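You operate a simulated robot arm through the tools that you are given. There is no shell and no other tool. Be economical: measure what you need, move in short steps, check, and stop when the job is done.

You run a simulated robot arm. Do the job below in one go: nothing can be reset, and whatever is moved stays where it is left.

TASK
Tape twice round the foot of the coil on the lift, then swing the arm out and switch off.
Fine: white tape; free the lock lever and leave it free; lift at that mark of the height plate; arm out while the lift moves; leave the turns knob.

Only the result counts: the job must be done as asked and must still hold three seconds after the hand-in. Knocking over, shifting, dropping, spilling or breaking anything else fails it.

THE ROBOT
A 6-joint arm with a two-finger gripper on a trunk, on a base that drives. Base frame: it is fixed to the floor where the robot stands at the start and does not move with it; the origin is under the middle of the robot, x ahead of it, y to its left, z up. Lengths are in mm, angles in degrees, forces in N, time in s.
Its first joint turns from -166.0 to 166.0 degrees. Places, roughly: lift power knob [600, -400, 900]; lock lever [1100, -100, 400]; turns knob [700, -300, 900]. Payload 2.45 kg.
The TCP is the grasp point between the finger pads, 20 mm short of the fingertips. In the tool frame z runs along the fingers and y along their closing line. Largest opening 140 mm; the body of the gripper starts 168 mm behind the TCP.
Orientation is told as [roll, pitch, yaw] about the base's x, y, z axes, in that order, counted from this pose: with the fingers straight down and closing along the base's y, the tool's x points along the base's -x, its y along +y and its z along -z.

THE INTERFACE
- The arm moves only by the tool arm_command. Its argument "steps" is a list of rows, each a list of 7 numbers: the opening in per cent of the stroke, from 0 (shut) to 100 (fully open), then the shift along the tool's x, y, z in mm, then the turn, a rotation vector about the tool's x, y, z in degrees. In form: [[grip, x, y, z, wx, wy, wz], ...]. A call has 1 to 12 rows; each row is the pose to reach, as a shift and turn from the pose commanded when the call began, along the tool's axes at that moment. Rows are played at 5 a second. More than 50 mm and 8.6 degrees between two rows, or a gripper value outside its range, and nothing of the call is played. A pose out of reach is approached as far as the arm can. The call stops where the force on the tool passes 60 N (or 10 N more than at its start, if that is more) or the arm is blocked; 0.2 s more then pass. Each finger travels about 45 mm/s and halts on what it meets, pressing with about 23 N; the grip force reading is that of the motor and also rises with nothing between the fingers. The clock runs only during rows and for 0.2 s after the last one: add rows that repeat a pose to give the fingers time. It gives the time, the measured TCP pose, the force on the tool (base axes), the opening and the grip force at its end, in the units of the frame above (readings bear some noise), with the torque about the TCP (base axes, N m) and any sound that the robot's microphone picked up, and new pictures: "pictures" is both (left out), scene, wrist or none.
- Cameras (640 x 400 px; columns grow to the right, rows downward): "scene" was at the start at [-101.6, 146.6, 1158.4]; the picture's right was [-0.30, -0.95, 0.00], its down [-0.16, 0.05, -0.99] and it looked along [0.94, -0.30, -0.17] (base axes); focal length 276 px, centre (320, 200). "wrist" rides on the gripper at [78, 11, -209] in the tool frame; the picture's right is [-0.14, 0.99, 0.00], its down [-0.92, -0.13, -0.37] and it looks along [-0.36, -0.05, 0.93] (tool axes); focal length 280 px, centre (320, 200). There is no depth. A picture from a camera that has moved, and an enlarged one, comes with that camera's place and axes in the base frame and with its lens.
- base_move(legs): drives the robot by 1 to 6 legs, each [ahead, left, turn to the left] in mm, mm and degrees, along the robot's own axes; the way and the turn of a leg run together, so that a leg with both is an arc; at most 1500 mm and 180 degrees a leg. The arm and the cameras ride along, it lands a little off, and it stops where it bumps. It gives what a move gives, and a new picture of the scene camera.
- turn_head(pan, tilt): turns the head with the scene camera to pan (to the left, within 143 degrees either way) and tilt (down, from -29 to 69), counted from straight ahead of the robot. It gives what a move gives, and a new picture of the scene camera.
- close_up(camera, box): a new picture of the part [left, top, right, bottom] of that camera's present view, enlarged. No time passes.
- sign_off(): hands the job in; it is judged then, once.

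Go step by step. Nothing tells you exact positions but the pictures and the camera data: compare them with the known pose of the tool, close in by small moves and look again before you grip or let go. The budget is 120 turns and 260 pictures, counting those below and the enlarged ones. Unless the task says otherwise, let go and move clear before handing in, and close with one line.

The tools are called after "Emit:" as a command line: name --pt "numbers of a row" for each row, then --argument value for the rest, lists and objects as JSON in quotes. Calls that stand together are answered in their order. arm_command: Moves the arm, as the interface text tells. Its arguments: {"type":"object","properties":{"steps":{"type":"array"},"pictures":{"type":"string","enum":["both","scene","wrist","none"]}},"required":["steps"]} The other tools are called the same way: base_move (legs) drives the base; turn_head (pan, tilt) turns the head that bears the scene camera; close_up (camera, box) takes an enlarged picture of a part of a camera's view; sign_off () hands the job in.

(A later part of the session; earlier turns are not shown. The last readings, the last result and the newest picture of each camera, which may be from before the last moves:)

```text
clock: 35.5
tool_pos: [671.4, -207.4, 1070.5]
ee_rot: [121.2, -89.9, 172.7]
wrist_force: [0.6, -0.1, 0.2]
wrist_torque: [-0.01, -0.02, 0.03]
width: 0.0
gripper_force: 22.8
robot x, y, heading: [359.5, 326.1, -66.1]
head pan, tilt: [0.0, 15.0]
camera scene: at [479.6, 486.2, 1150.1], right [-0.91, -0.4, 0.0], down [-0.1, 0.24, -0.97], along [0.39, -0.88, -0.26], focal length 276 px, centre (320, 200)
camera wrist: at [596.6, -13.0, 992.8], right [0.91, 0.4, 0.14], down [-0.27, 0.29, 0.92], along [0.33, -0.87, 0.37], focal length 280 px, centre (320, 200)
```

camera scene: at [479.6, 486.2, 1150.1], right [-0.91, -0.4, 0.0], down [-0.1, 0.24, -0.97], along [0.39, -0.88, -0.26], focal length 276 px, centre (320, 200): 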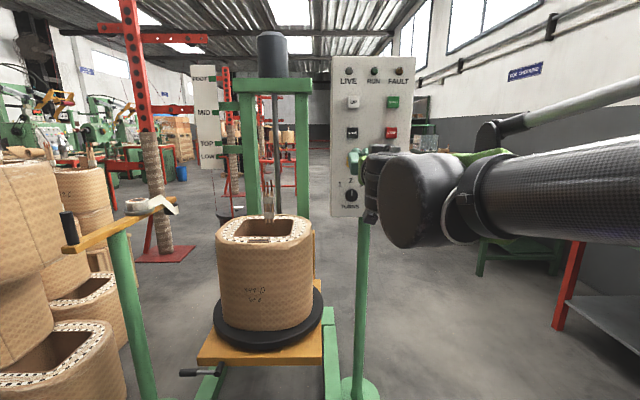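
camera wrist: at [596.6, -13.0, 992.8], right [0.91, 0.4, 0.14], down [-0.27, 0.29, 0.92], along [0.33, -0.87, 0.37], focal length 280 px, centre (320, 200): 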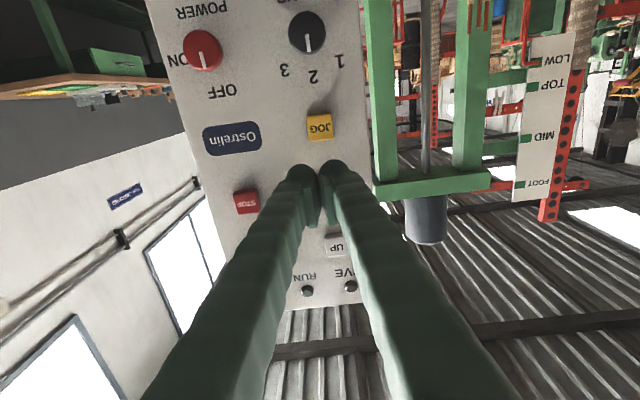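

The panel reads clearly. The power knob face computes to (628, -404, 932), so I place the open fingers in front of it.

Emit:
arm_command --pt "55 25 -22 0 0 0 0" --pt "55 50 -44 0 0 0 0" --pt "55 75 -66 0 0 0 0" --pt "55 100 -88 10 0 0 0" --pt "55 125 -110 30 0 0 0" --pt "55 138 -119 55 0 0 0" --pt "55 138 -119 70 0 0 0"

Emit:
close_up --camera "wrist" --box '[210, 80, 430, 240]'

```text
clock: 37.0
tool_pos: [591.1, -320.0, 934.3]
ee_rot: [174.7, -89.9, 119.1]
wrist_force: [-0.4, 0.8, -0.2]
wrist_torque: [-0.01, -0.02, -0.03]
width: 77.1
gripper_force: 0.1
robot x, y, heading: [358.2, 327.5, -66.0]
head pan, tilt: [0.0, 15.0]
camera scene: at [479.6, 486.2, 1150.1], right [-0.91, -0.4, 0.0], down [-0.1, 0.24, -0.97], along [0.39, -0.88, -0.26], focal length 276 px, centre (320, 200)
camera wrist: at [516.3, -124.8, 854.9], right [0.91, 0.4, 0.14], down [-0.27, 0.29, 0.92], along [0.33, -0.87, 0.37], focal length 280 px, centre (320, 200)
```

scene: 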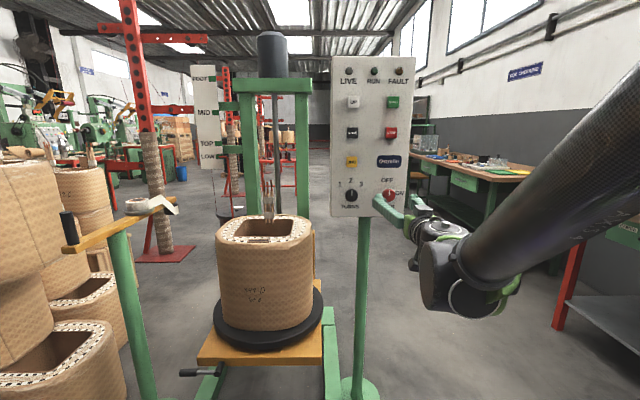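
wrist: 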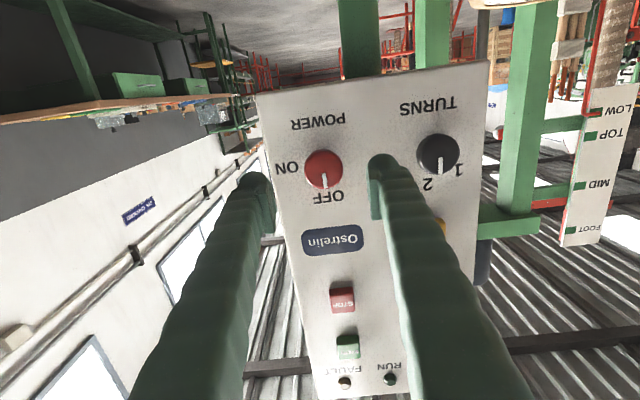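

```text
2.50 times, centred on (320, 160) of wrist
camera zoom: at [516.3, -124.8, 854.9], right [0.91, 0.4, 0.14], down [-0.27, 0.29, 0.92], along [0.33, -0.87, 0.37], focal length 701 px, centre (320, 300)
```

zoom: 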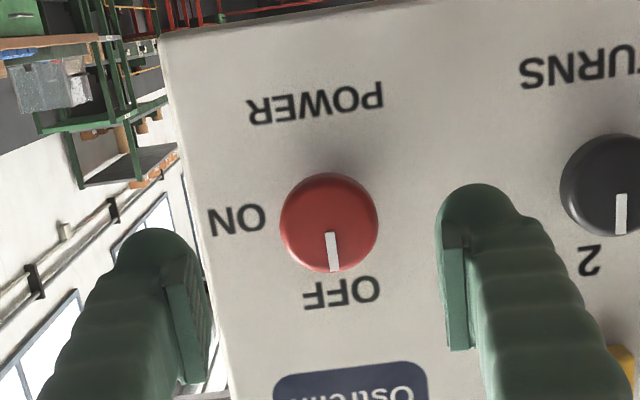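

Aligned within a few mm. I advance around the knob and close.

Emit:
arm_command --pt "55 0 2 30 0 0 0" --pt "55 0 2 60 0 0 0" --pt "55 0 2 80 0 0 0" --pt "55 0 2 92 0 0 0" --pt "55 0 2 100 0 0 0" --pictures "wrist"

Emit:
close_up --camera "scene" --box '[330, 150, 450, 230]'

```text
clock: 38.3
tool_pos: [627.9, -405.1, 932.1]
ee_rot: [172.0, -89.9, 121.8]
wrist_force: [-9.4, 17.4, 14.1]
wrist_torque: [0.1, -0.87, 0.97]
width: 78.1
gripper_force: 0.7
robot x, y, heading: [360.4, 331.1, -66.1]
head pan, tilt: [0.0, 15.0]
stopped in row 5: the force on the tool passed its limit at 72 N (the readings are from after the stop); the commanded pose is now the measured one
camera wrist: at [554.2, -209.6, 854.0], right [0.91, 0.4, 0.14], down [-0.27, 0.29, 0.92], along [0.33, -0.87, 0.37], focal length 280 px, centre (320, 200)
```

wrist: 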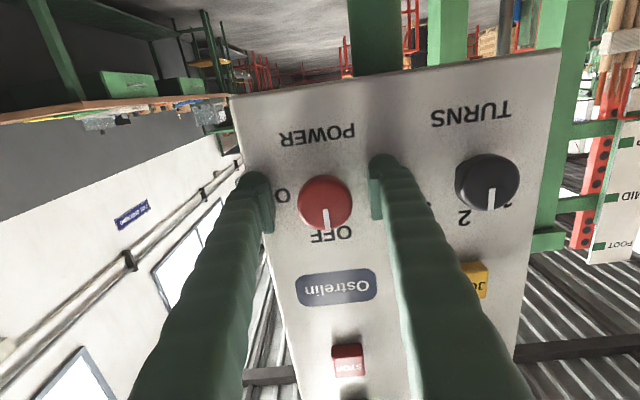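

```text
5.00 times, centred on (390, 190) of scene
camera zoom: at [478.7, 488.0, 1150.0], right [-0.91, -0.4, 0.0], down [-0.1, 0.24, -0.97], along [0.39, -0.88, -0.26], focal length 1380 px, centre (-30, 250)
```

zoom: 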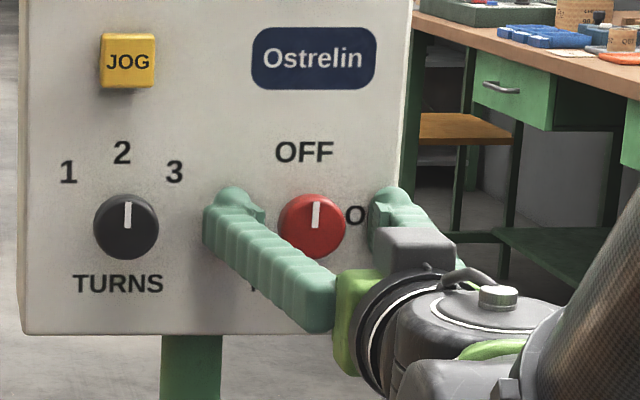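

The tips touched the panel face; I back off 6 mm and close on the knob.

Emit:
arm_command --pt "55 0 0 -6 0 0 0" --pt "10 0 0 -6 0 0 0" --pt "10 0 0 -6 0 0 0" --pt "10 0 0 -6 0 0 0" --pt "10 0 0 -6 0 0 0" --pictures "wrist"

```text
clock: 39.5
tool_pos: [629.7, -399.5, 932.1]
ee_rot: [-130.8, -89.9, 64.8]
wrist_force: [24.0, 5.7, 2.0]
wrist_torque: [-0.03, 0.04, -0.03]
width: 38.7
gripper_force: 38.4
robot x, y, heading: [358.9, 325.0, -65.9]
head pan, tilt: [0.0, 15.0]
camera wrist: at [554.8, -204.8, 853.5], right [0.91, 0.4, 0.14], down [-0.27, 0.29, 0.92], along [0.33, -0.87, 0.37], focal length 280 px, centre (320, 200)
```

wrist: 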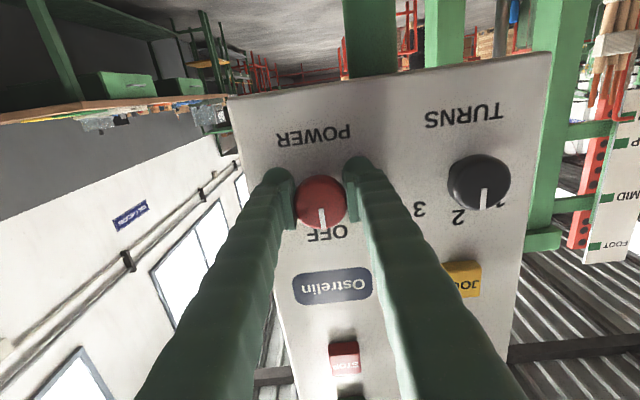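

Gripped (38.7 mm). I relieve the side force by 3 mm and turn clockwise to ON.

Emit:
arm_command --pt "10 0 3 0 0 0 0" --pt "10 0 3 0 0 0 8" --pt "10 0 3 0 0 0 16" --pt "10 0 3 0 0 0 24" --pt "10 0 3 0 0 0 32" --pt "10 0 3 0 0 0 40" --pt "10 0 3 0 0 0 48" --pictures "both"

```text
clock: 41.3
tool_pos: [631.9, -397.5, 933.7]
ee_rot: [90.0, -41.9, -156.1]
wrist_force: [5.3, 5.3, 15.6]
wrist_torque: [0.1, 0.09, 0.23]
width: 38.9
gripper_force: 45.0
robot x, y, heading: [360.8, 327.0, -66.2]
head pan, tilt: [0.0, 15.0]
stopped in row 7: the force on the tool passed its limit at 61 N (the readings are from after the stop); the commanded pose is now the measured one
camera scene: at [479.4, 487.6, 1150.0], right [-0.91, -0.41, 0.0], down [-0.1, 0.24, -0.97], along [0.39, -0.88, -0.26], focal length 276 px, centre (320, 200)
camera wrist: at [606.8, -181.4, 888.4], right [0.51, 0.23, 0.83], down [-0.85, 0.02, 0.52], along [0.1, -0.97, 0.21], focal length 280 px, centre (320, 200)
```

scene: 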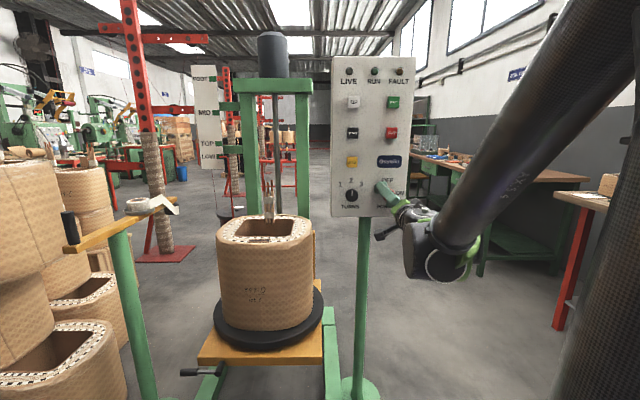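
wrist: 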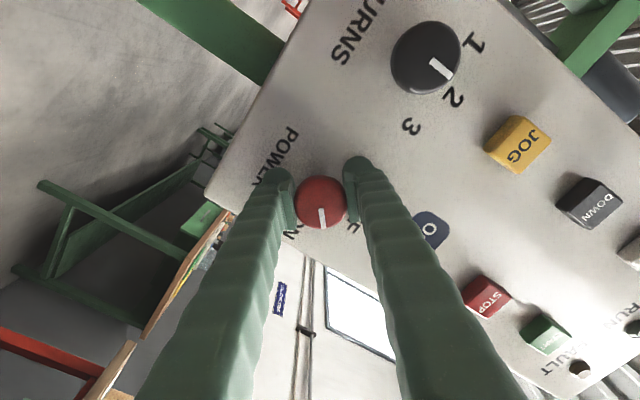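

Half way; I continue with a small upward correction.

Emit:
arm_command --pt "10 -0.7 0.7 0 0 0 0" --pt "10 -1 1 0 0 0 8" --pt "10 -1 1.2 0 0 0 16" --pt "10 -1 1.4 0 0 0 24" --pt "10 -1 1.4 0 0 0 32" --pt "10 -1 1.4 0 0 0 38" --pictures "wrist"

```text
clock: 42.7
tool_pos: [631.9, -397.9, 935.1]
ee_rot: [90.4, -3.9, -155.9]
wrist_force: [14.5, 20.2, 11.8]
wrist_torque: [0.09, 0.04, 0.23]
width: 38.7
gripper_force: 44.9
robot x, y, heading: [357.2, 328.2, -66.0]
head pan, tilt: [0.0, 15.0]
camera wrist: at [619.7, -175.7, 938.8], right [-0.07, -0.02, 1.0], down [-1.0, -0.04, -0.07], along [0.04, -1.0, -0.02], focal length 280 px, centre (320, 200)
```

wrist: 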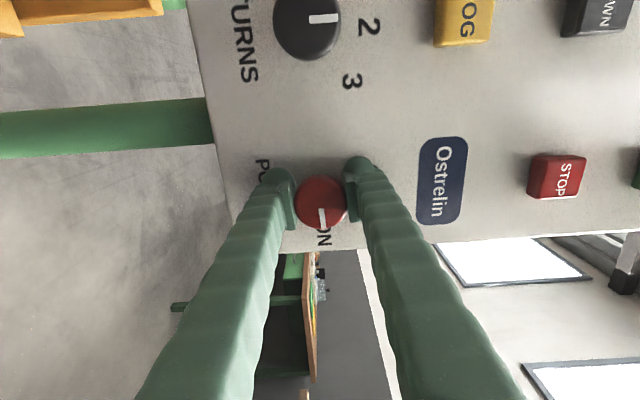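

Emit:
arm_command --pt "10 0 0 0 0 0 4" --pt "50 0 0 0 0 0 4" --pt "55 0 0 0 0 0 4" --pt "55 0 0 -40 0 0 4" --pt "55 0 0 -80 0 0 4" --pt "55 0 0 -100 0 0 4" --pictures "both"

Emit:
close_up --camera "scene" --box '[330, 55, 410, 220]'

```text
clock: 44.1
tool_pos: [594.8, -306.3, 934.6]
ee_rot: [90.9, -0.1, -156.3]
wrist_force: [-0.3, -0.4, 0.5]
wrist_torque: [-0.03, 0.01, -0.02]
width: 77.1
gripper_force: 0.1
robot x, y, heading: [357.9, 329.3, -66.1]
head pan, tilt: [0.0, 15.0]
camera scene: at [479.5, 486.8, 1150.1], right [-0.91, -0.4, 0.0], down [-0.1, 0.24, -0.97], along [0.39, -0.88, -0.26], focal length 276 px, centre (320, 200)
camera wrist: at [581.3, -84.9, 941.9], right [-0.13, -0.04, 0.99], down [-0.99, -0.04, -0.13], along [0.04, -1.0, -0.04], focal length 280 px, centre (320, 200)
```

scene: 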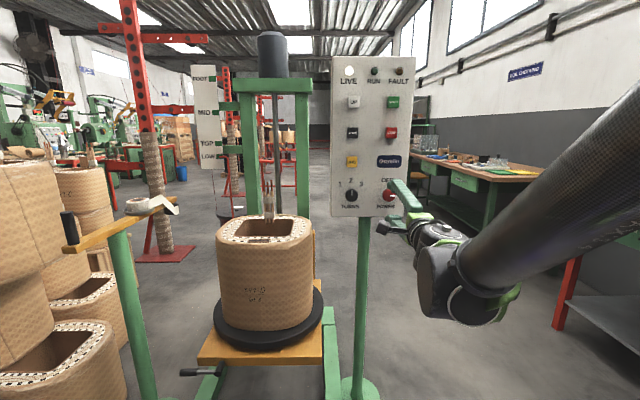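
wrist: 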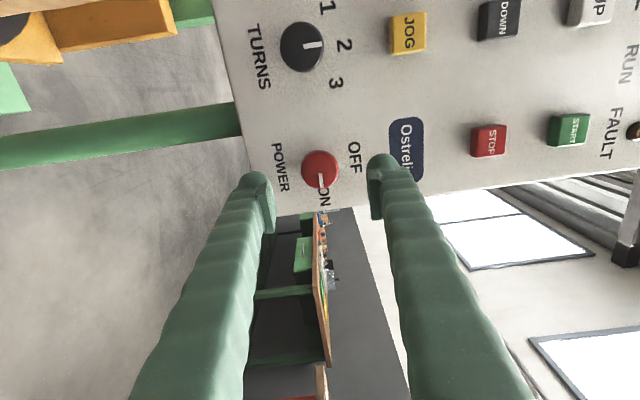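

```text
2.42 times, centred on (370, 138) of scene
camera zoom: at [479.5, 486.8, 1150.1], right [-0.91, -0.4, 0.0], down [-0.1, 0.24, -0.97], along [0.39, -0.88, -0.26], focal length 669 px, centre (199, 352)
```

zoom: 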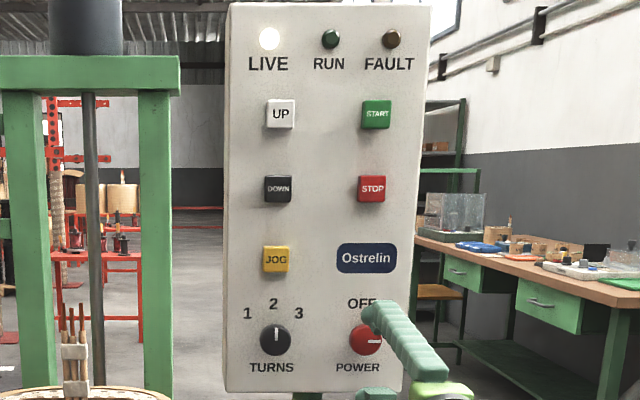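

LIVE is lit and POWER is ON. My triangulation puts the tape arm at right angles to the panel, pointing away, so it is out. Next I go in front of the UP button with closed fingers.

Emit:
arm_command --pt "0 16 41 0 0 0 0" --pt "0 32 82 0 0 0 0" --pt "0 48 123 0 0 0 0" --pt "0 64 164 0 0 0 0" --pt "0 80 205 0 0 0 0" --pt "0 96 246 0 0 0 0" --pt "0 113 286 0 0 0 0" --pt "0 113 286 30 0 0 0" --pictures "both"

```text
clock: 45.9
tool_pos: [701.1, -291.5, 1220.8]
ee_rot: [88.8, -0.1, -155.7]
wrist_force: [-0.5, 0.8, 0.5]
wrist_torque: [-0.03, 0.02, -0.03]
width: 0.0
gripper_force: 22.7
out of reach, approached as far as the arm can: row 6, 7, 8
robot x, y, heading: [358.1, 332.3, -66.2]
head pan, tilt: [0.0, 15.0]
camera scene: at [479.4, 487.0, 1150.1], right [-0.91, -0.4, 0.0], down [-0.1, 0.24, -0.97], along [0.39, -0.88, -0.26], focal length 276 px, centre (320, 200)
camera wrist: at [686.9, -69.6, 1235.1], right [-0.12, -0.07, 0.99], down [-0.99, -0.04, -0.12], along [0.05, -1.0, -0.07], focal length 280 px, centre (320, 200)
```

scene: 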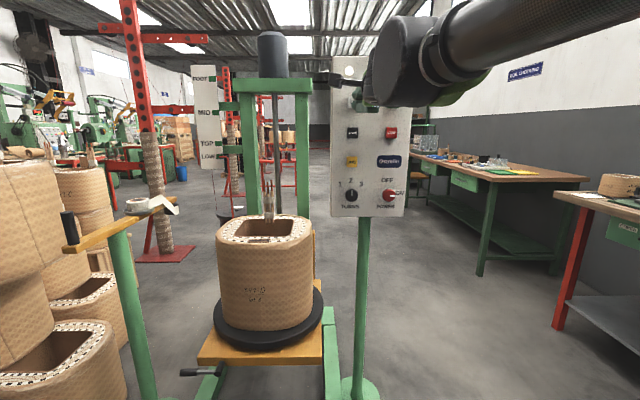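
wrist: 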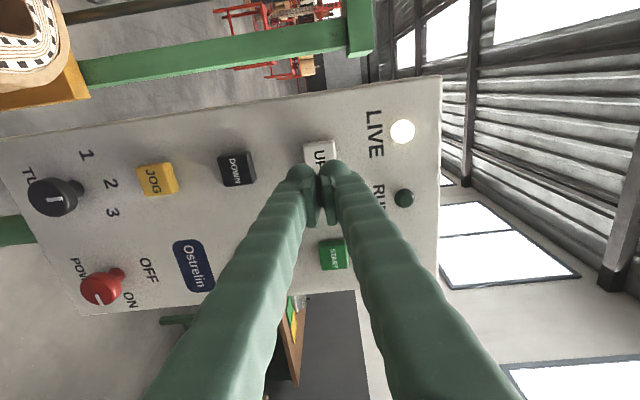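

The arm is near its reach limit here. I retract, drive closer to the panel, and come back.

Emit:
arm_command --pt "0 0 0 -40 0 0 0" --pt "0 0 0 -80 0 0 0" --pt "0 0 0 -120 0 0 0" --pt "0 5 0 -150 0 0 0" --pictures "none"

Emit:
base_move --legs '[[130, 0, 0]]'

```text
clock: 46.9
tool_pos: [638.5, -158.5, 1219.9]
ee_rot: [88.3, -0.3, -155.4]
wrist_force: [0.1, 0.2, -0.8]
wrist_torque: [0.02, -0.01, -0.01]
width: 0.2
gripper_force: 22.9
out of reach, approached as far as the arm can: row 1, 2, 3, 4
robot x, y, heading: [359.0, 328.9, -66.2]
head pan, tilt: [0.0, 15.0]
```

```text
clock: 48.1
tool_pos: [688.4, -275.3, 1220.6]
ee_rot: [88.2, -0.3, -155.6]
wrist_force: [-0.9, 0.3, 0.1]
wrist_torque: [-0.01, 0.01, -0.01]
width: 0.0
gripper_force: 22.7
robot x, y, heading: [408.2, 213.2, -66.3]
head pan, tilt: [0.0, 15.0]
camera scene: at [531.2, 370.0, 1150.1], right [-0.92, -0.4, 0.0], down [-0.1, 0.24, -0.97], along [0.39, -0.88, -0.26], focal length 276 px, centre (320, 200)
```

scene: 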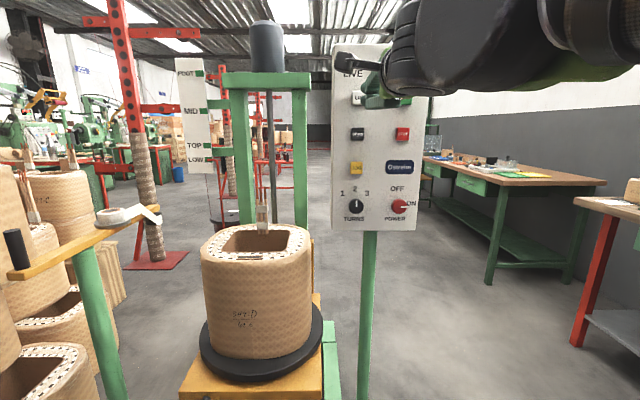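

The limit seems to be a wrist angle, not distance. I roll the tool back 90°.

Emit:
arm_command --pt "0 0 0 -5 0 0 -8.2" --pt "0 0 0 -10 0 0 -16.4" --pt "0 0 0 -10 0 0 -24.6" --pt "0 0 0 -10 0 0 -32.8" --pt "0 0 0 -10 0 0 -41" --pt "0 0 0 -10 0 0 -49.2" --pt "0 0 0 -10 0 0 -57.4" --pt "0 0 0 -10 0 0 -65.6" --pt "0 0 0 -10 0 0 -73.8" --pt "0 0 0 -10 0 0 -82" --pt "0 0 0 -10 0 0 -90" --pictures "both"

```text
clock: 50.5
tool_pos: [683.6, -267.5, 1220.2]
ee_rot: [-14.9, -88.2, -50.7]
wrist_force: [0.2, 1.7, -0.4]
wrist_torque: [0.01, -0.01, -0.01]
width: 0.0
gripper_force: 23.4
robot x, y, heading: [410.6, 211.2, -66.2]
head pan, tilt: [0.0, 15.0]
camera scene: at [531.2, 370.0, 1150.1], right [-0.92, -0.4, 0.0], down [-0.1, 0.24, -0.97], along [0.39, -0.88, -0.26], focal length 276 px, centre (320, 200)
camera wrist: at [606.8, -70.7, 1148.5], right [0.9, 0.41, 0.13], down [-0.25, 0.26, 0.93], along [0.35, -0.88, 0.34], focal length 280 px, centre (320, 200)
```

scene: 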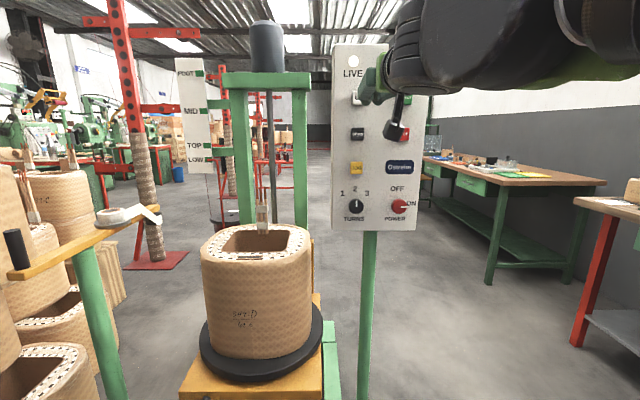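
wrist: 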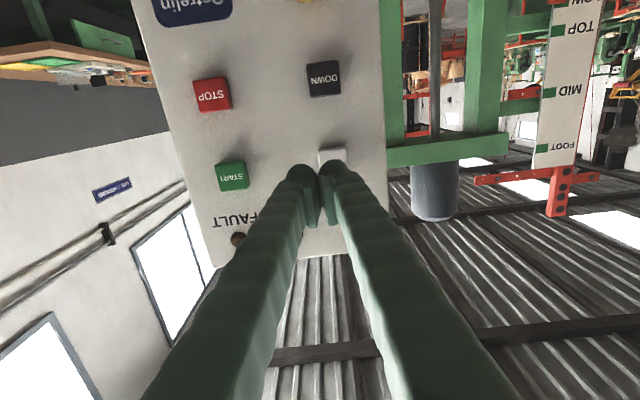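

Good reach again. The UP button is at about (741, -358, 1219); I align and approach to just short of it.

Emit:
arm_command --pt "0 0 8 25 0 0 0" --pt "0 1 16 50 0 0 0" --pt "0 1 16 70 0 0 0" --pictures "both"

Emit:
close_up --camera "scene" --box '[170, 40, 270, 200]'

```text
clock: 51.4
tool_pos: [727.1, -323.4, 1215.6]
ee_rot: [-11.9, -88.2, -53.7]
wrist_force: [0.1, 0.2, -0.6]
wrist_torque: [-0.01, 0.01, -0.02]
width: 0.0
gripper_force: 22.6
robot x, y, heading: [409.8, 209.0, -66.4]
head pan, tilt: [0.0, 15.0]
camera scene: at [531.2, 370.1, 1150.1], right [-0.92, -0.4, 0.0], down [-0.1, 0.24, -0.97], along [0.39, -0.88, -0.26], focal length 276 px, centre (320, 200)
camera wrist: at [650.4, -126.9, 1145.4], right [0.9, 0.41, 0.13], down [-0.25, 0.26, 0.93], along [0.35, -0.88, 0.34], focal length 280 px, centre (320, 200)
```

scene: 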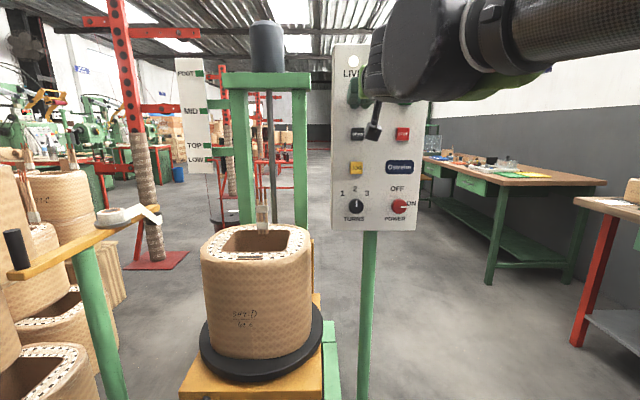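
wrist: 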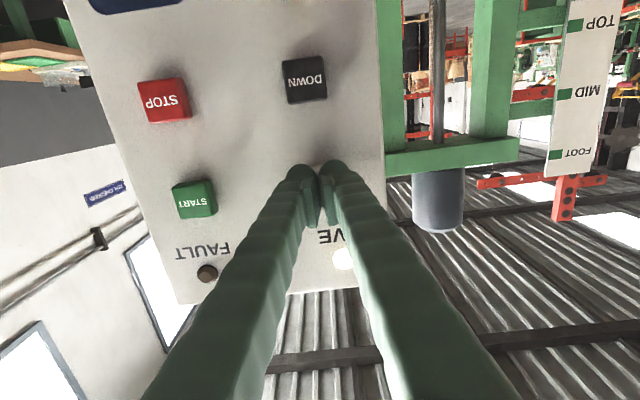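

```text
2.50 times, centred on (220, 120) of scene
camera zoom: at [531.2, 370.1, 1150.1], right [-0.92, -0.4, 0.0], down [-0.1, 0.24, -0.97], along [0.39, -0.88, -0.26], focal length 690 px, centre (570, 400)
```

zoom: 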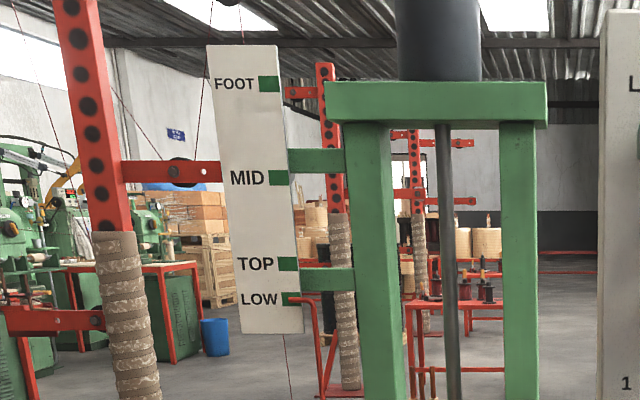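

The red pointer is at LOW and the way is clear. I press UP briefly and let go, to learn whether it is press-and-hold.

Emit:
arm_command --pt "0 -3 0 12 0 0 0" --pt "0 -3 0 18 0 0 0" --pt "0 -3 0 22 0 0 0" --pt "0 -3 0 26 0 0 0" --pt "0 -3 0 0 0 0 0" --pictures "both"

Emit:
close_up --camera "scene" --box '[170, 40, 270, 200]'

```text
clock: 52.5
tool_pos: [728.7, -323.6, 1220.9]
ee_rot: [-11.4, -88.3, -54.1]
wrist_force: [0.5, -0.1, 0.8]
wrist_torque: [0.03, 0.02, -0.02]
width: 0.0
gripper_force: 29.3
robot x, y, heading: [411.3, 209.8, -66.2]
head pan, tilt: [0.0, 15.0]
heard: click
camera scene: at [531.4, 369.7, 1150.1], right [-0.92, -0.4, 0.0], down [-0.1, 0.24, -0.97], along [0.39, -0.88, -0.26], focal length 276 px, centre (320, 200)
camera wrist: at [651.1, -127.9, 1149.5], right [0.9, 0.41, 0.13], down [-0.25, 0.26, 0.93], along [0.35, -0.88, 0.34], focal length 280 px, centre (320, 200)
```

scene: 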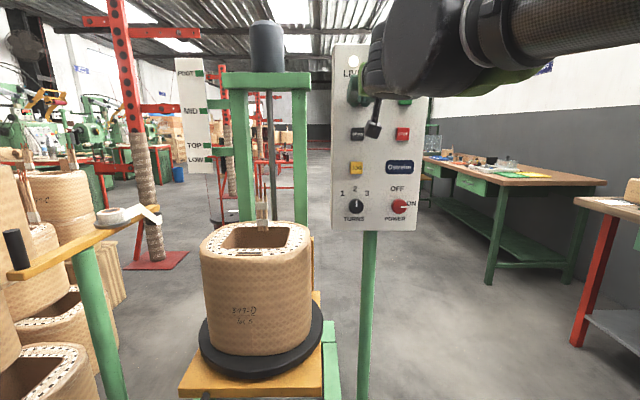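
wrist: 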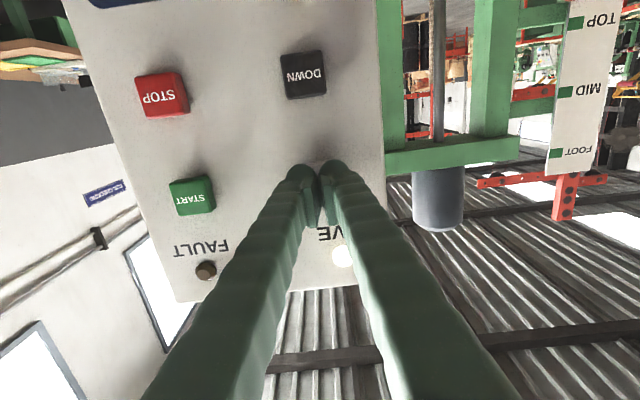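

```text
2.50 times, centred on (220, 120) of scene
camera zoom: at [531.4, 369.7, 1150.1], right [-0.92, -0.4, 0.0], down [-0.1, 0.24, -0.97], along [0.39, -0.88, -0.26], focal length 690 px, centre (570, 400)
```

zoom: 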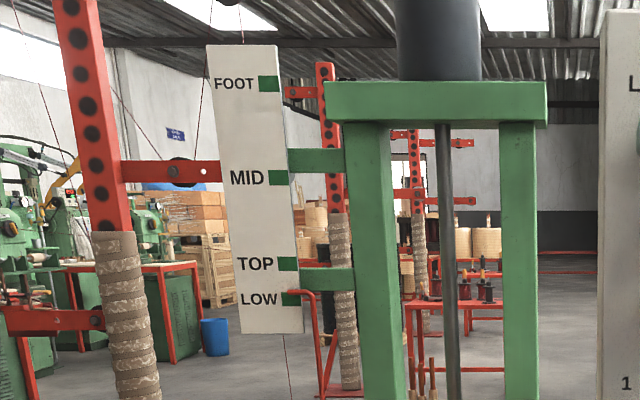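

The lift rose a little. I check whether it is still moving with the button released.

Emit:
arm_command --pt "0 0 0 0 0 0 0" --pt "0 0 0 0 0 0 0" --pt "0 0 0 0 0 0 0" --pictures "none"

Emit:
close_up --camera "scene" --box '[170, 40, 270, 200]'

```text
clock: 53.4
tool_pos: [727.7, -322.8, 1221.4]
ee_rot: [-11.0, -88.2, -54.6]
wrist_force: [0.1, 1.2, -0.1]
wrist_torque: [-0.02, -0.03, 0.0]
width: 0.0
gripper_force: 29.2
robot x, y, heading: [413.1, 212.3, -66.2]
head pan, tilt: [0.0, 15.0]
```

```text
2.50 times, centred on (220, 120) of scene
camera zoom: at [531.2, 370.0, 1150.1], right [-0.92, -0.4, 0.0], down [-0.1, 0.24, -0.97], along [0.39, -0.88, -0.26], focal length 690 px, centre (570, 400)
```

zoom: 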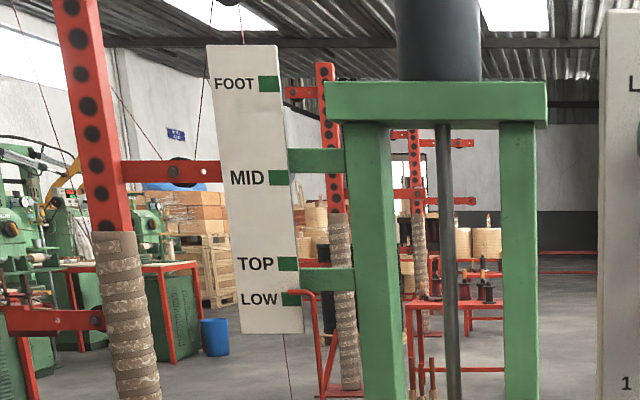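

It runs only while held. I hold UP for a measured time to learn the speed.

Emit:
arm_command --pt "0 0 0 18 0 0 0" --pt "0 0 0 26 0 0 0" --pt "0 0 0 26 0 0 0" --pt "0 0 0 26 0 0 0" --pt "0 0 0 26 0 0 0" --pt "0 0 0 26 0 0 0" --pt "0 0 0 26 0 0 0" --pt "0 0 0 26 0 0 0" --pt "0 0 0 26 0 0 0" --pt "0 0 0 26 0 0 0" --pt "0 0 0 26 0 0 0" --pt "0 0 0 0 0 0 0" --pictures "scene"

Emit:
close_up --camera "scene" --box '[170, 40, 270, 200]'

```text
clock: 56.0
tool_pos: [728.1, -323.9, 1221.2]
ee_rot: [-11.9, -88.2, -53.5]
wrist_force: [1.0, -0.4, -0.3]
wrist_torque: [-0.02, -0.01, -0.02]
width: 0.0
gripper_force: 29.9
robot x, y, heading: [414.0, 212.3, -66.2]
head pan, tilt: [0.0, 15.0]
heard: click
camera scene: at [531.7, 369.2, 1150.1], right [-0.92, -0.4, 0.0], down [-0.1, 0.24, -0.97], along [0.39, -0.88, -0.26], focal length 276 px, centre (320, 200)
```

scene: 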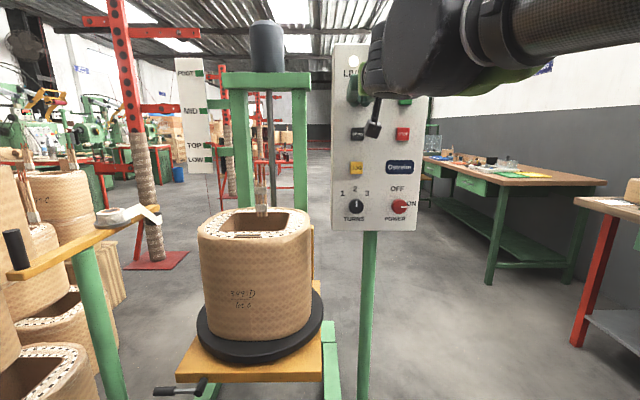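

```text
2.50 times, centred on (220, 120) of scene
camera zoom: at [531.7, 369.2, 1150.1], right [-0.92, -0.4, 0.0], down [-0.1, 0.24, -0.97], along [0.39, -0.88, -0.26], focal length 690 px, centre (570, 400)
```

zoom: 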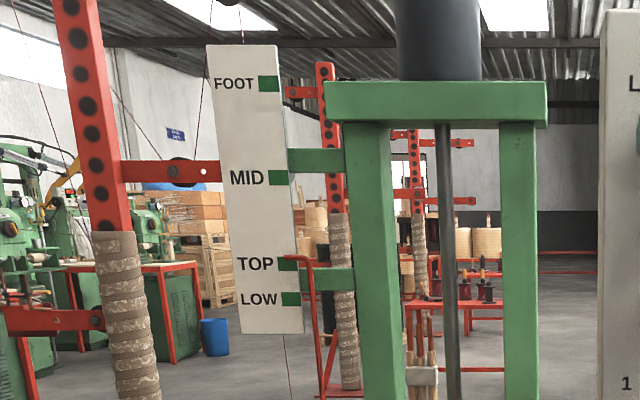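

The speed is about 18 px/s on this view and the pointer is now near TOP. I hold UP on across several calls.

Emit:
arm_command --pt "0 0 0 18 0 0 0" --pt "0 0 0 26 0 0 0" --pt "0 0 0 26 0 0 0" --pt "0 0 0 26 0 0 0" --pt "0 0 0 26 0 0 0" --pt "0 0 0 26 0 0 0" --pt "0 0 0 26 0 0 0" --pt "0 0 0 26 0 0 0" --pt "0 0 0 26 0 0 0" --pt "0 0 0 26 0 0 0" --pt "0 0 0 26 0 0 0" --pt "0 0 0 26 0 0 0" --pictures "scene"

Emit:
close_up --camera "scene" --box '[170, 40, 270, 200]'

```text
clock: 58.5
tool_pos: [738.0, -343.9, 1220.6]
ee_rot: [-11.7, -88.2, -53.7]
wrist_force: [-13.4, 38.8, -6.6]
wrist_torque: [-0.23, -0.09, 0.03]
width: 6.3
gripper_force: 29.1
robot x, y, heading: [408.4, 209.8, -66.3]
head pan, tilt: [0.0, 15.0]
heard: click
camera scene: at [530.7, 371.8, 1149.9], right [-0.92, -0.4, 0.0], down [-0.1, 0.24, -0.97], along [0.39, -0.88, -0.26], focal length 276 px, centre (320, 200)
```

scene: 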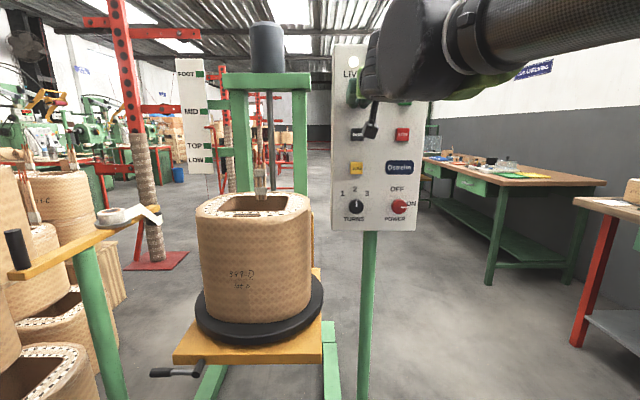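

```text
2.50 times, centred on (220, 120) of scene
camera zoom: at [530.7, 371.8, 1149.9], right [-0.92, -0.4, 0.0], down [-0.1, 0.24, -0.97], along [0.39, -0.88, -0.26], focal length 690 px, centre (570, 400)
```

zoom: 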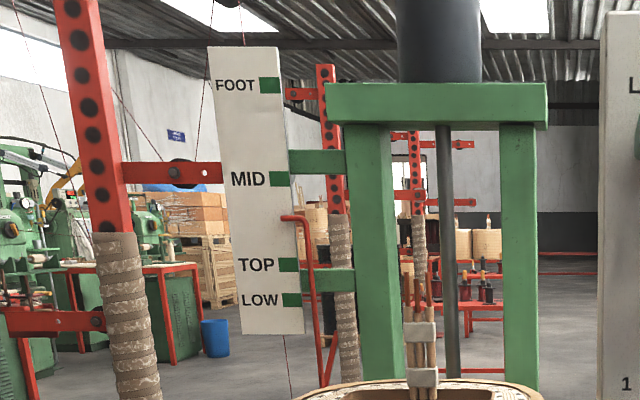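

Pointer at 218, FOOT mark at 85. I keep holding.

Emit:
arm_command --pt "0 0 0 0 0 0 0" --pt "0 0 0 0 0 0 0" --pt "0 0 0 0 0 0 0" --pt "0 0 0 0 0 0 0" --pt "0 0 0 0 0 0 0" --pt "0 0 0 0 0 0 0" --pt "0 0 0 0 0 0 0" --pt "0 0 0 0 0 0 0" --pt "0 0 0 0 0 0 0" --pt "0 0 0 0 0 0 0" --pt "0 0 0 0 0 0 0" --pt "0 0 0 0 0 0 0" --pictures "scene"

Emit:
close_up --camera "scene" --box '[170, 40, 270, 200]'

```text
clock: 61.1
tool_pos: [737.0, -344.4, 1220.6]
ee_rot: [-12.0, -88.4, -53.6]
wrist_force: [-13.8, 37.7, -2.2]
wrist_torque: [-0.33, -0.13, 0.05]
width: 6.1
gripper_force: 29.4
robot x, y, heading: [409.2, 210.6, -66.3]
head pan, tilt: [0.0, 15.0]
camera scene: at [530.6, 371.8, 1149.9], right [-0.92, -0.4, 0.0], down [-0.1, 0.24, -0.97], along [0.39, -0.88, -0.26], focal length 276 px, centre (320, 200)
```

scene: 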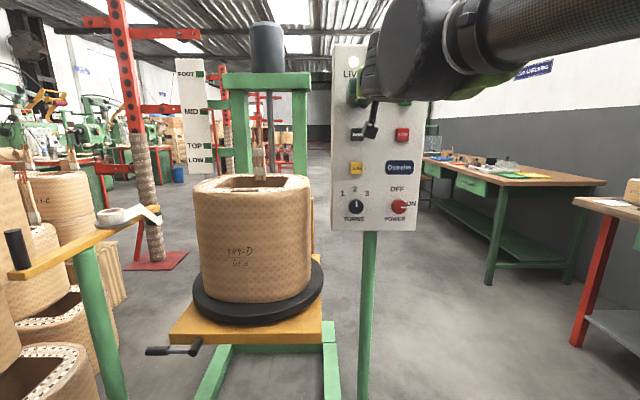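

```text
2.50 times, centred on (220, 120) of scene
camera zoom: at [530.6, 371.8, 1149.9], right [-0.92, -0.4, 0.0], down [-0.1, 0.24, -0.97], along [0.39, -0.88, -0.26], focal length 690 px, centre (570, 400)
```

zoom: 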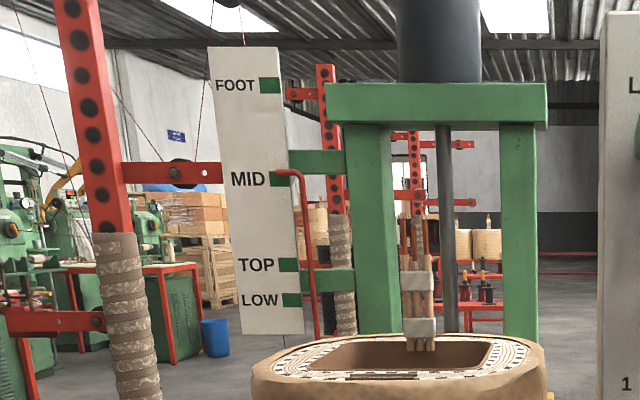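

Emit:
arm_command --pt "0 0 0 0 0 0 0" --pt "0 0 0 0 0 0 0" --pt "0 0 0 0 0 0 0" --pt "0 0 0 0 0 0 0" --pt "0 0 0 0 0 0 0" --pt "0 0 0 0 0 0 0" --pt "0 0 0 0 0 0 0" --pt "0 0 0 0 0 0 0" --pt "0 0 0 0 0 0 0" --pt "0 0 0 0 0 0 0" --pt "0 0 0 0 0 0 0" --pt "0 0 0 0 0 0 0" --pictures "scene"

Emit:
close_up --camera "scene" --box '[170, 40, 270, 200]'

```text
clock: 63.8
tool_pos: [736.7, -345.0, 1221.5]
ee_rot: [-11.8, -88.3, -53.8]
wrist_force: [-14.5, 37.5, 0.6]
wrist_torque: [-0.39, -0.15, -0.05]
width: 5.8
gripper_force: 29.3
robot x, y, heading: [411.0, 212.9, -66.3]
head pan, tilt: [0.0, 15.0]
camera scene: at [530.5, 371.8, 1149.9], right [-0.92, -0.4, 0.0], down [-0.1, 0.24, -0.97], along [0.39, -0.88, -0.26], focal length 276 px, centre (320, 200)
```

scene: 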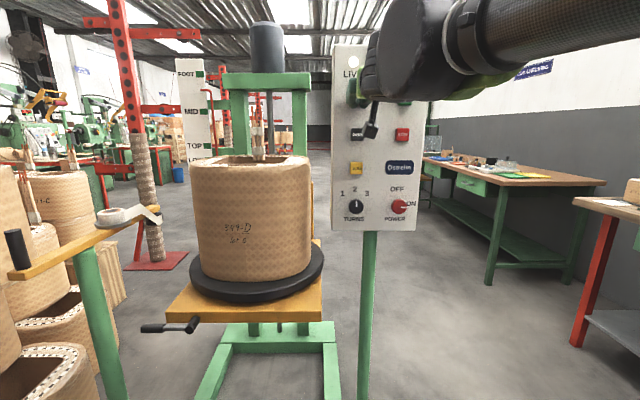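

```text
2.50 times, centred on (220, 120) of scene
camera zoom: at [530.5, 371.8, 1149.9], right [-0.92, -0.4, 0.0], down [-0.1, 0.24, -0.97], along [0.39, -0.88, -0.26], focal length 690 px, centre (570, 400)
```

zoom: 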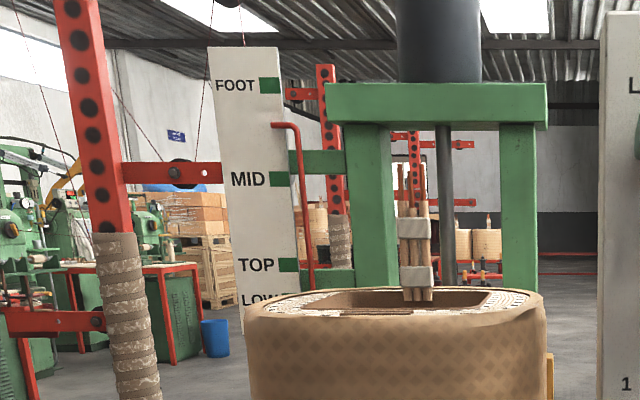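

Emit:
arm_command --pt "0 0 0 0 0 0 0" --pt "0 0 0 0 0 0 0" --pt "0 0 0 0 0 0 0" --pt "0 0 0 0 0 0 0" --pt "0 0 0 0 0 0 0" --pt "0 0 0 0 0 0 0" --pt "0 0 0 0 0 0 0" --pt "0 0 0 0 0 0 0" --pt "0 0 0 -2 0 0 0" --pictures "none"

Emit:
close_up --camera "scene" --box '[185, 50, 235, 90]'

```text
clock: 65.8
tool_pos: [736.7, -343.1, 1220.7]
ee_rot: [-11.9, -88.2, -53.7]
wrist_force: [-9.5, 26.1, 3.9]
wrist_torque: [-0.35, -0.11, -0.01]
width: 6.1
gripper_force: 29.1
robot x, y, heading: [412.7, 210.8, -66.4]
head pan, tilt: [0.0, 15.0]
```

```text
10.00 times, centred on (210, 70) of scene
camera zoom: at [530.8, 371.2, 1150.0], right [-0.92, -0.4, 0.0], down [-0.1, 0.24, -0.97], along [0.39, -0.88, -0.26], focal length 2760 px, centre (1420, 1500)
```

zoom: 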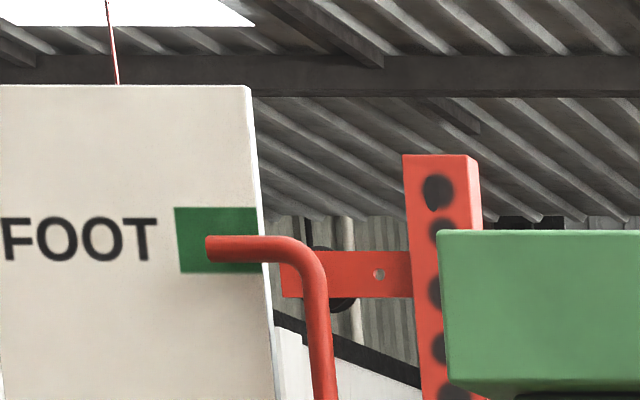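

The pointer is inside the FOOT band, a touch low. One more short hold, then release.

Emit:
arm_command --pt "0 0 0 0 0 0 0" --pt "0 0 0 -40 0 0 0" --pt "0 0 0 -80 0 0 0" --pictures "none"

Emit:
close_up --camera "scene" --box '[185, 50, 235, 90]'

Emit:
close_up --camera "scene" --box '[0, 30, 420, 340]'

```text
clock: 66.5
tool_pos: [704.9, -274.0, 1221.2]
ee_rot: [-11.4, -88.2, -54.2]
wrist_force: [-0.1, 0.8, 0.1]
wrist_torque: [0.0, 0.04, 0.0]
width: 0.2
gripper_force: 29.4
robot x, y, heading: [411.3, 211.0, -66.3]
head pan, tilt: [0.0, 15.0]
```

```text
10.00 times, centred on (210, 70) of scene
camera zoom: at [531.5, 369.6, 1150.1], right [-0.92, -0.4, 0.0], down [-0.1, 0.24, -0.97], along [0.39, -0.88, -0.26], focal length 2760 px, centre (1420, 1500)
```

zoom: 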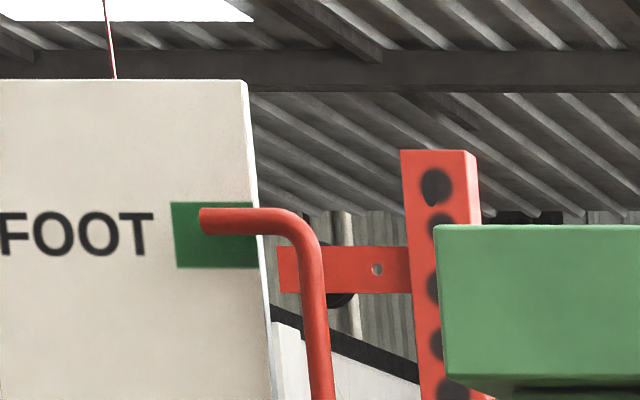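

```text
1.29 times, centred on (210, 185) of scene
camera zoom: at [531.5, 369.6, 1150.1], right [-0.92, -0.4, 0.0], down [-0.1, 0.24, -0.97], along [0.39, -0.88, -0.26], focal length 356 px, centre (462, 219)
```

zoom: 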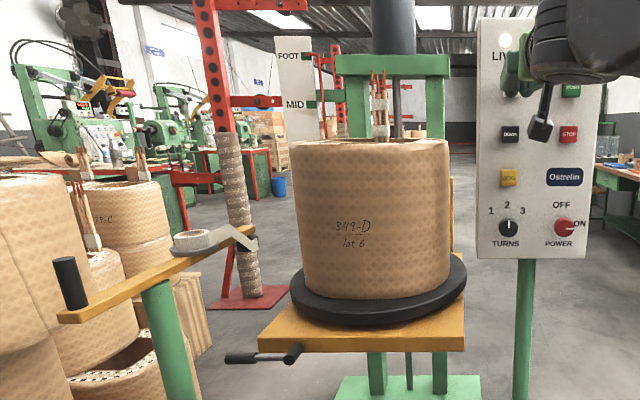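

The lift stands within the FOOT mark. Next I point the tool down again and drive to the tape arm's handle.

Emit:
arm_command --pt "20 0 0 -20 0 8 0" --pt "40 0 0 -40 0 16 0" --pt "60 0 0 -60 0 24 0" --pt "60 0 0 -60 0 32 0" --pt "60 0 0 -60 0 40 0" --pt "60 0 0 -60 0 48 0" --pt "60 0 0 -60 0 56 0" --pt "60 0 0 -60 0 64 0" --pt "60 0 0 -60 0 72 0" --pt "60 0 0 -60 0 80 0" --pt "60 0 0 -60 0 88 0" --pictures "none"

Emit:
base_move --legs '[[-110, 0, 0], [0, 860, 0]]'

Emit:
turn_head --pan 0 --tilt 25

```text
clock: 69.0
tool_pos: [680.3, -216.2, 1224.1]
ee_rot: [-0.4, 0.0, -65.5]
wrist_force: [-0.5, 1.3, 0.1]
wrist_torque: [-0.13, -0.06, 0.01]
width: 84.2
gripper_force: 0.0
robot x, y, heading: [409.8, 213.8, -66.5]
head pan, tilt: [0.0, 15.0]
```

```text
clock: 74.4
tool_pos: [1437.0, 238.0, 1222.4]
ee_rot: [-0.2, -0.2, -65.4]
wrist_force: [0.8, 0.1, 0.4]
wrist_torque: [-0.02, 0.05, 0.01]
width: 84.2
gripper_force: 0.1
robot x, y, heading: [1167.6, 664.6, -66.3]
head pan, tilt: [0.0, 15.0]
camera scene: at [1286.0, 824.1, 1150.1], right [-0.91, -0.41, 0.0], down [-0.1, 0.24, -0.97], along [0.39, -0.88, -0.26], focal length 276 px, centre (320, 200)
```

scene: 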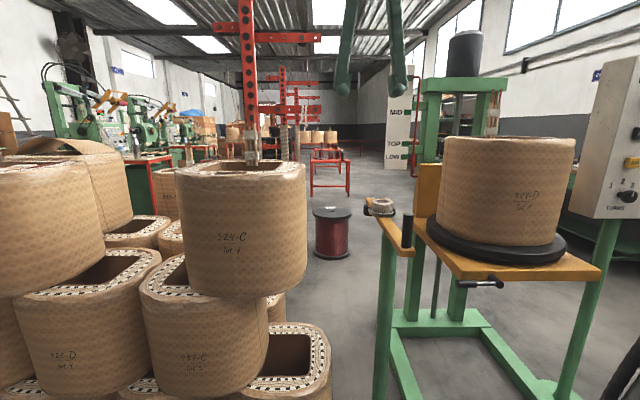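

```text
clock: 75.1
tool_pos: [1437.4, 236.5, 1223.8]
ee_rot: [-0.3, -0.2, -65.4]
wrist_force: [0.0, -0.7, -0.2]
wrist_torque: [0.01, 0.02, -0.02]
width: 83.8
gripper_force: 0.1
robot x, y, heading: [1169.0, 663.3, -65.9]
head pan, tilt: [0.0, 25.0]
camera scene: at [1285.5, 825.3, 1133.9], right [-0.91, -0.41, 0.0], down [-0.17, 0.39, -0.91], along [0.37, -0.83, -0.42], focal length 276 px, centre (320, 200)
```

scene: 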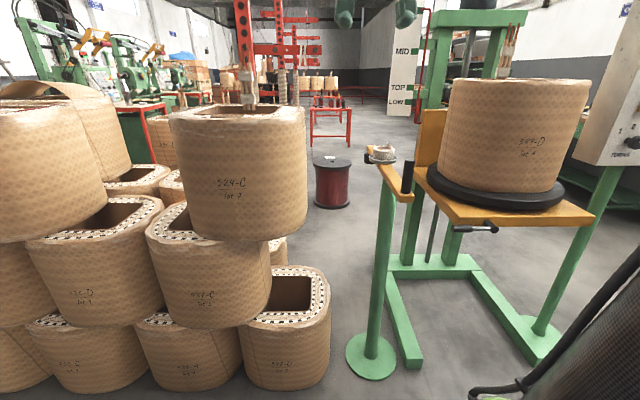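

Emit:
close_up --camera "scene" --box '[340, 110, 480, 230]'

Emit:
close_up --camera "wrist" --box '[0, 0, 640, 400]'

```text
3.33 times, centred on (410, 170) of scene
camera zoom: at [1285.5, 825.3, 1133.9], right [-0.91, -0.41, 0.0], down [-0.17, 0.39, -0.91], along [0.37, -0.83, -0.42], focal length 920 px, centre (20, 300)
```

zoom: 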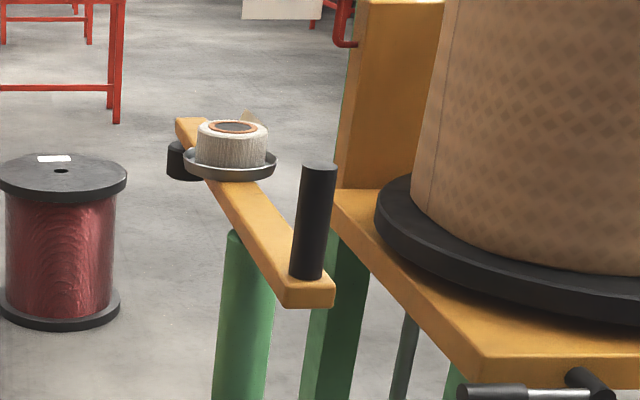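

```text
1.00 times, centred on (320, 200) of wrist (not enlarged: the box is as wide or as high as the picture)
camera zoom: at [1415.5, 313.0, 1432.0], right [0.96, 0.29, -0.01], down [0.27, -0.89, 0.37], along [0.1, -0.36, -0.93], focal length 280 px, centre (320, 200)
```

zoom: 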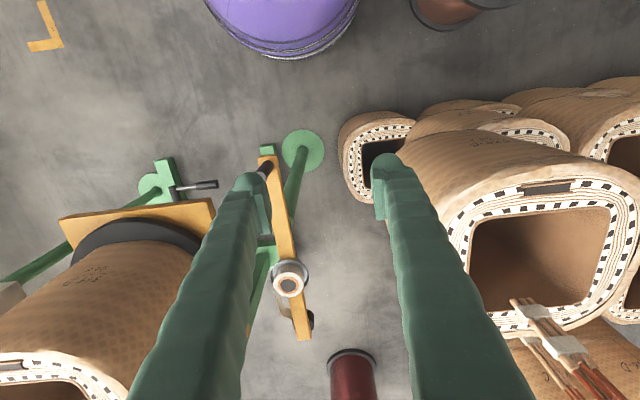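

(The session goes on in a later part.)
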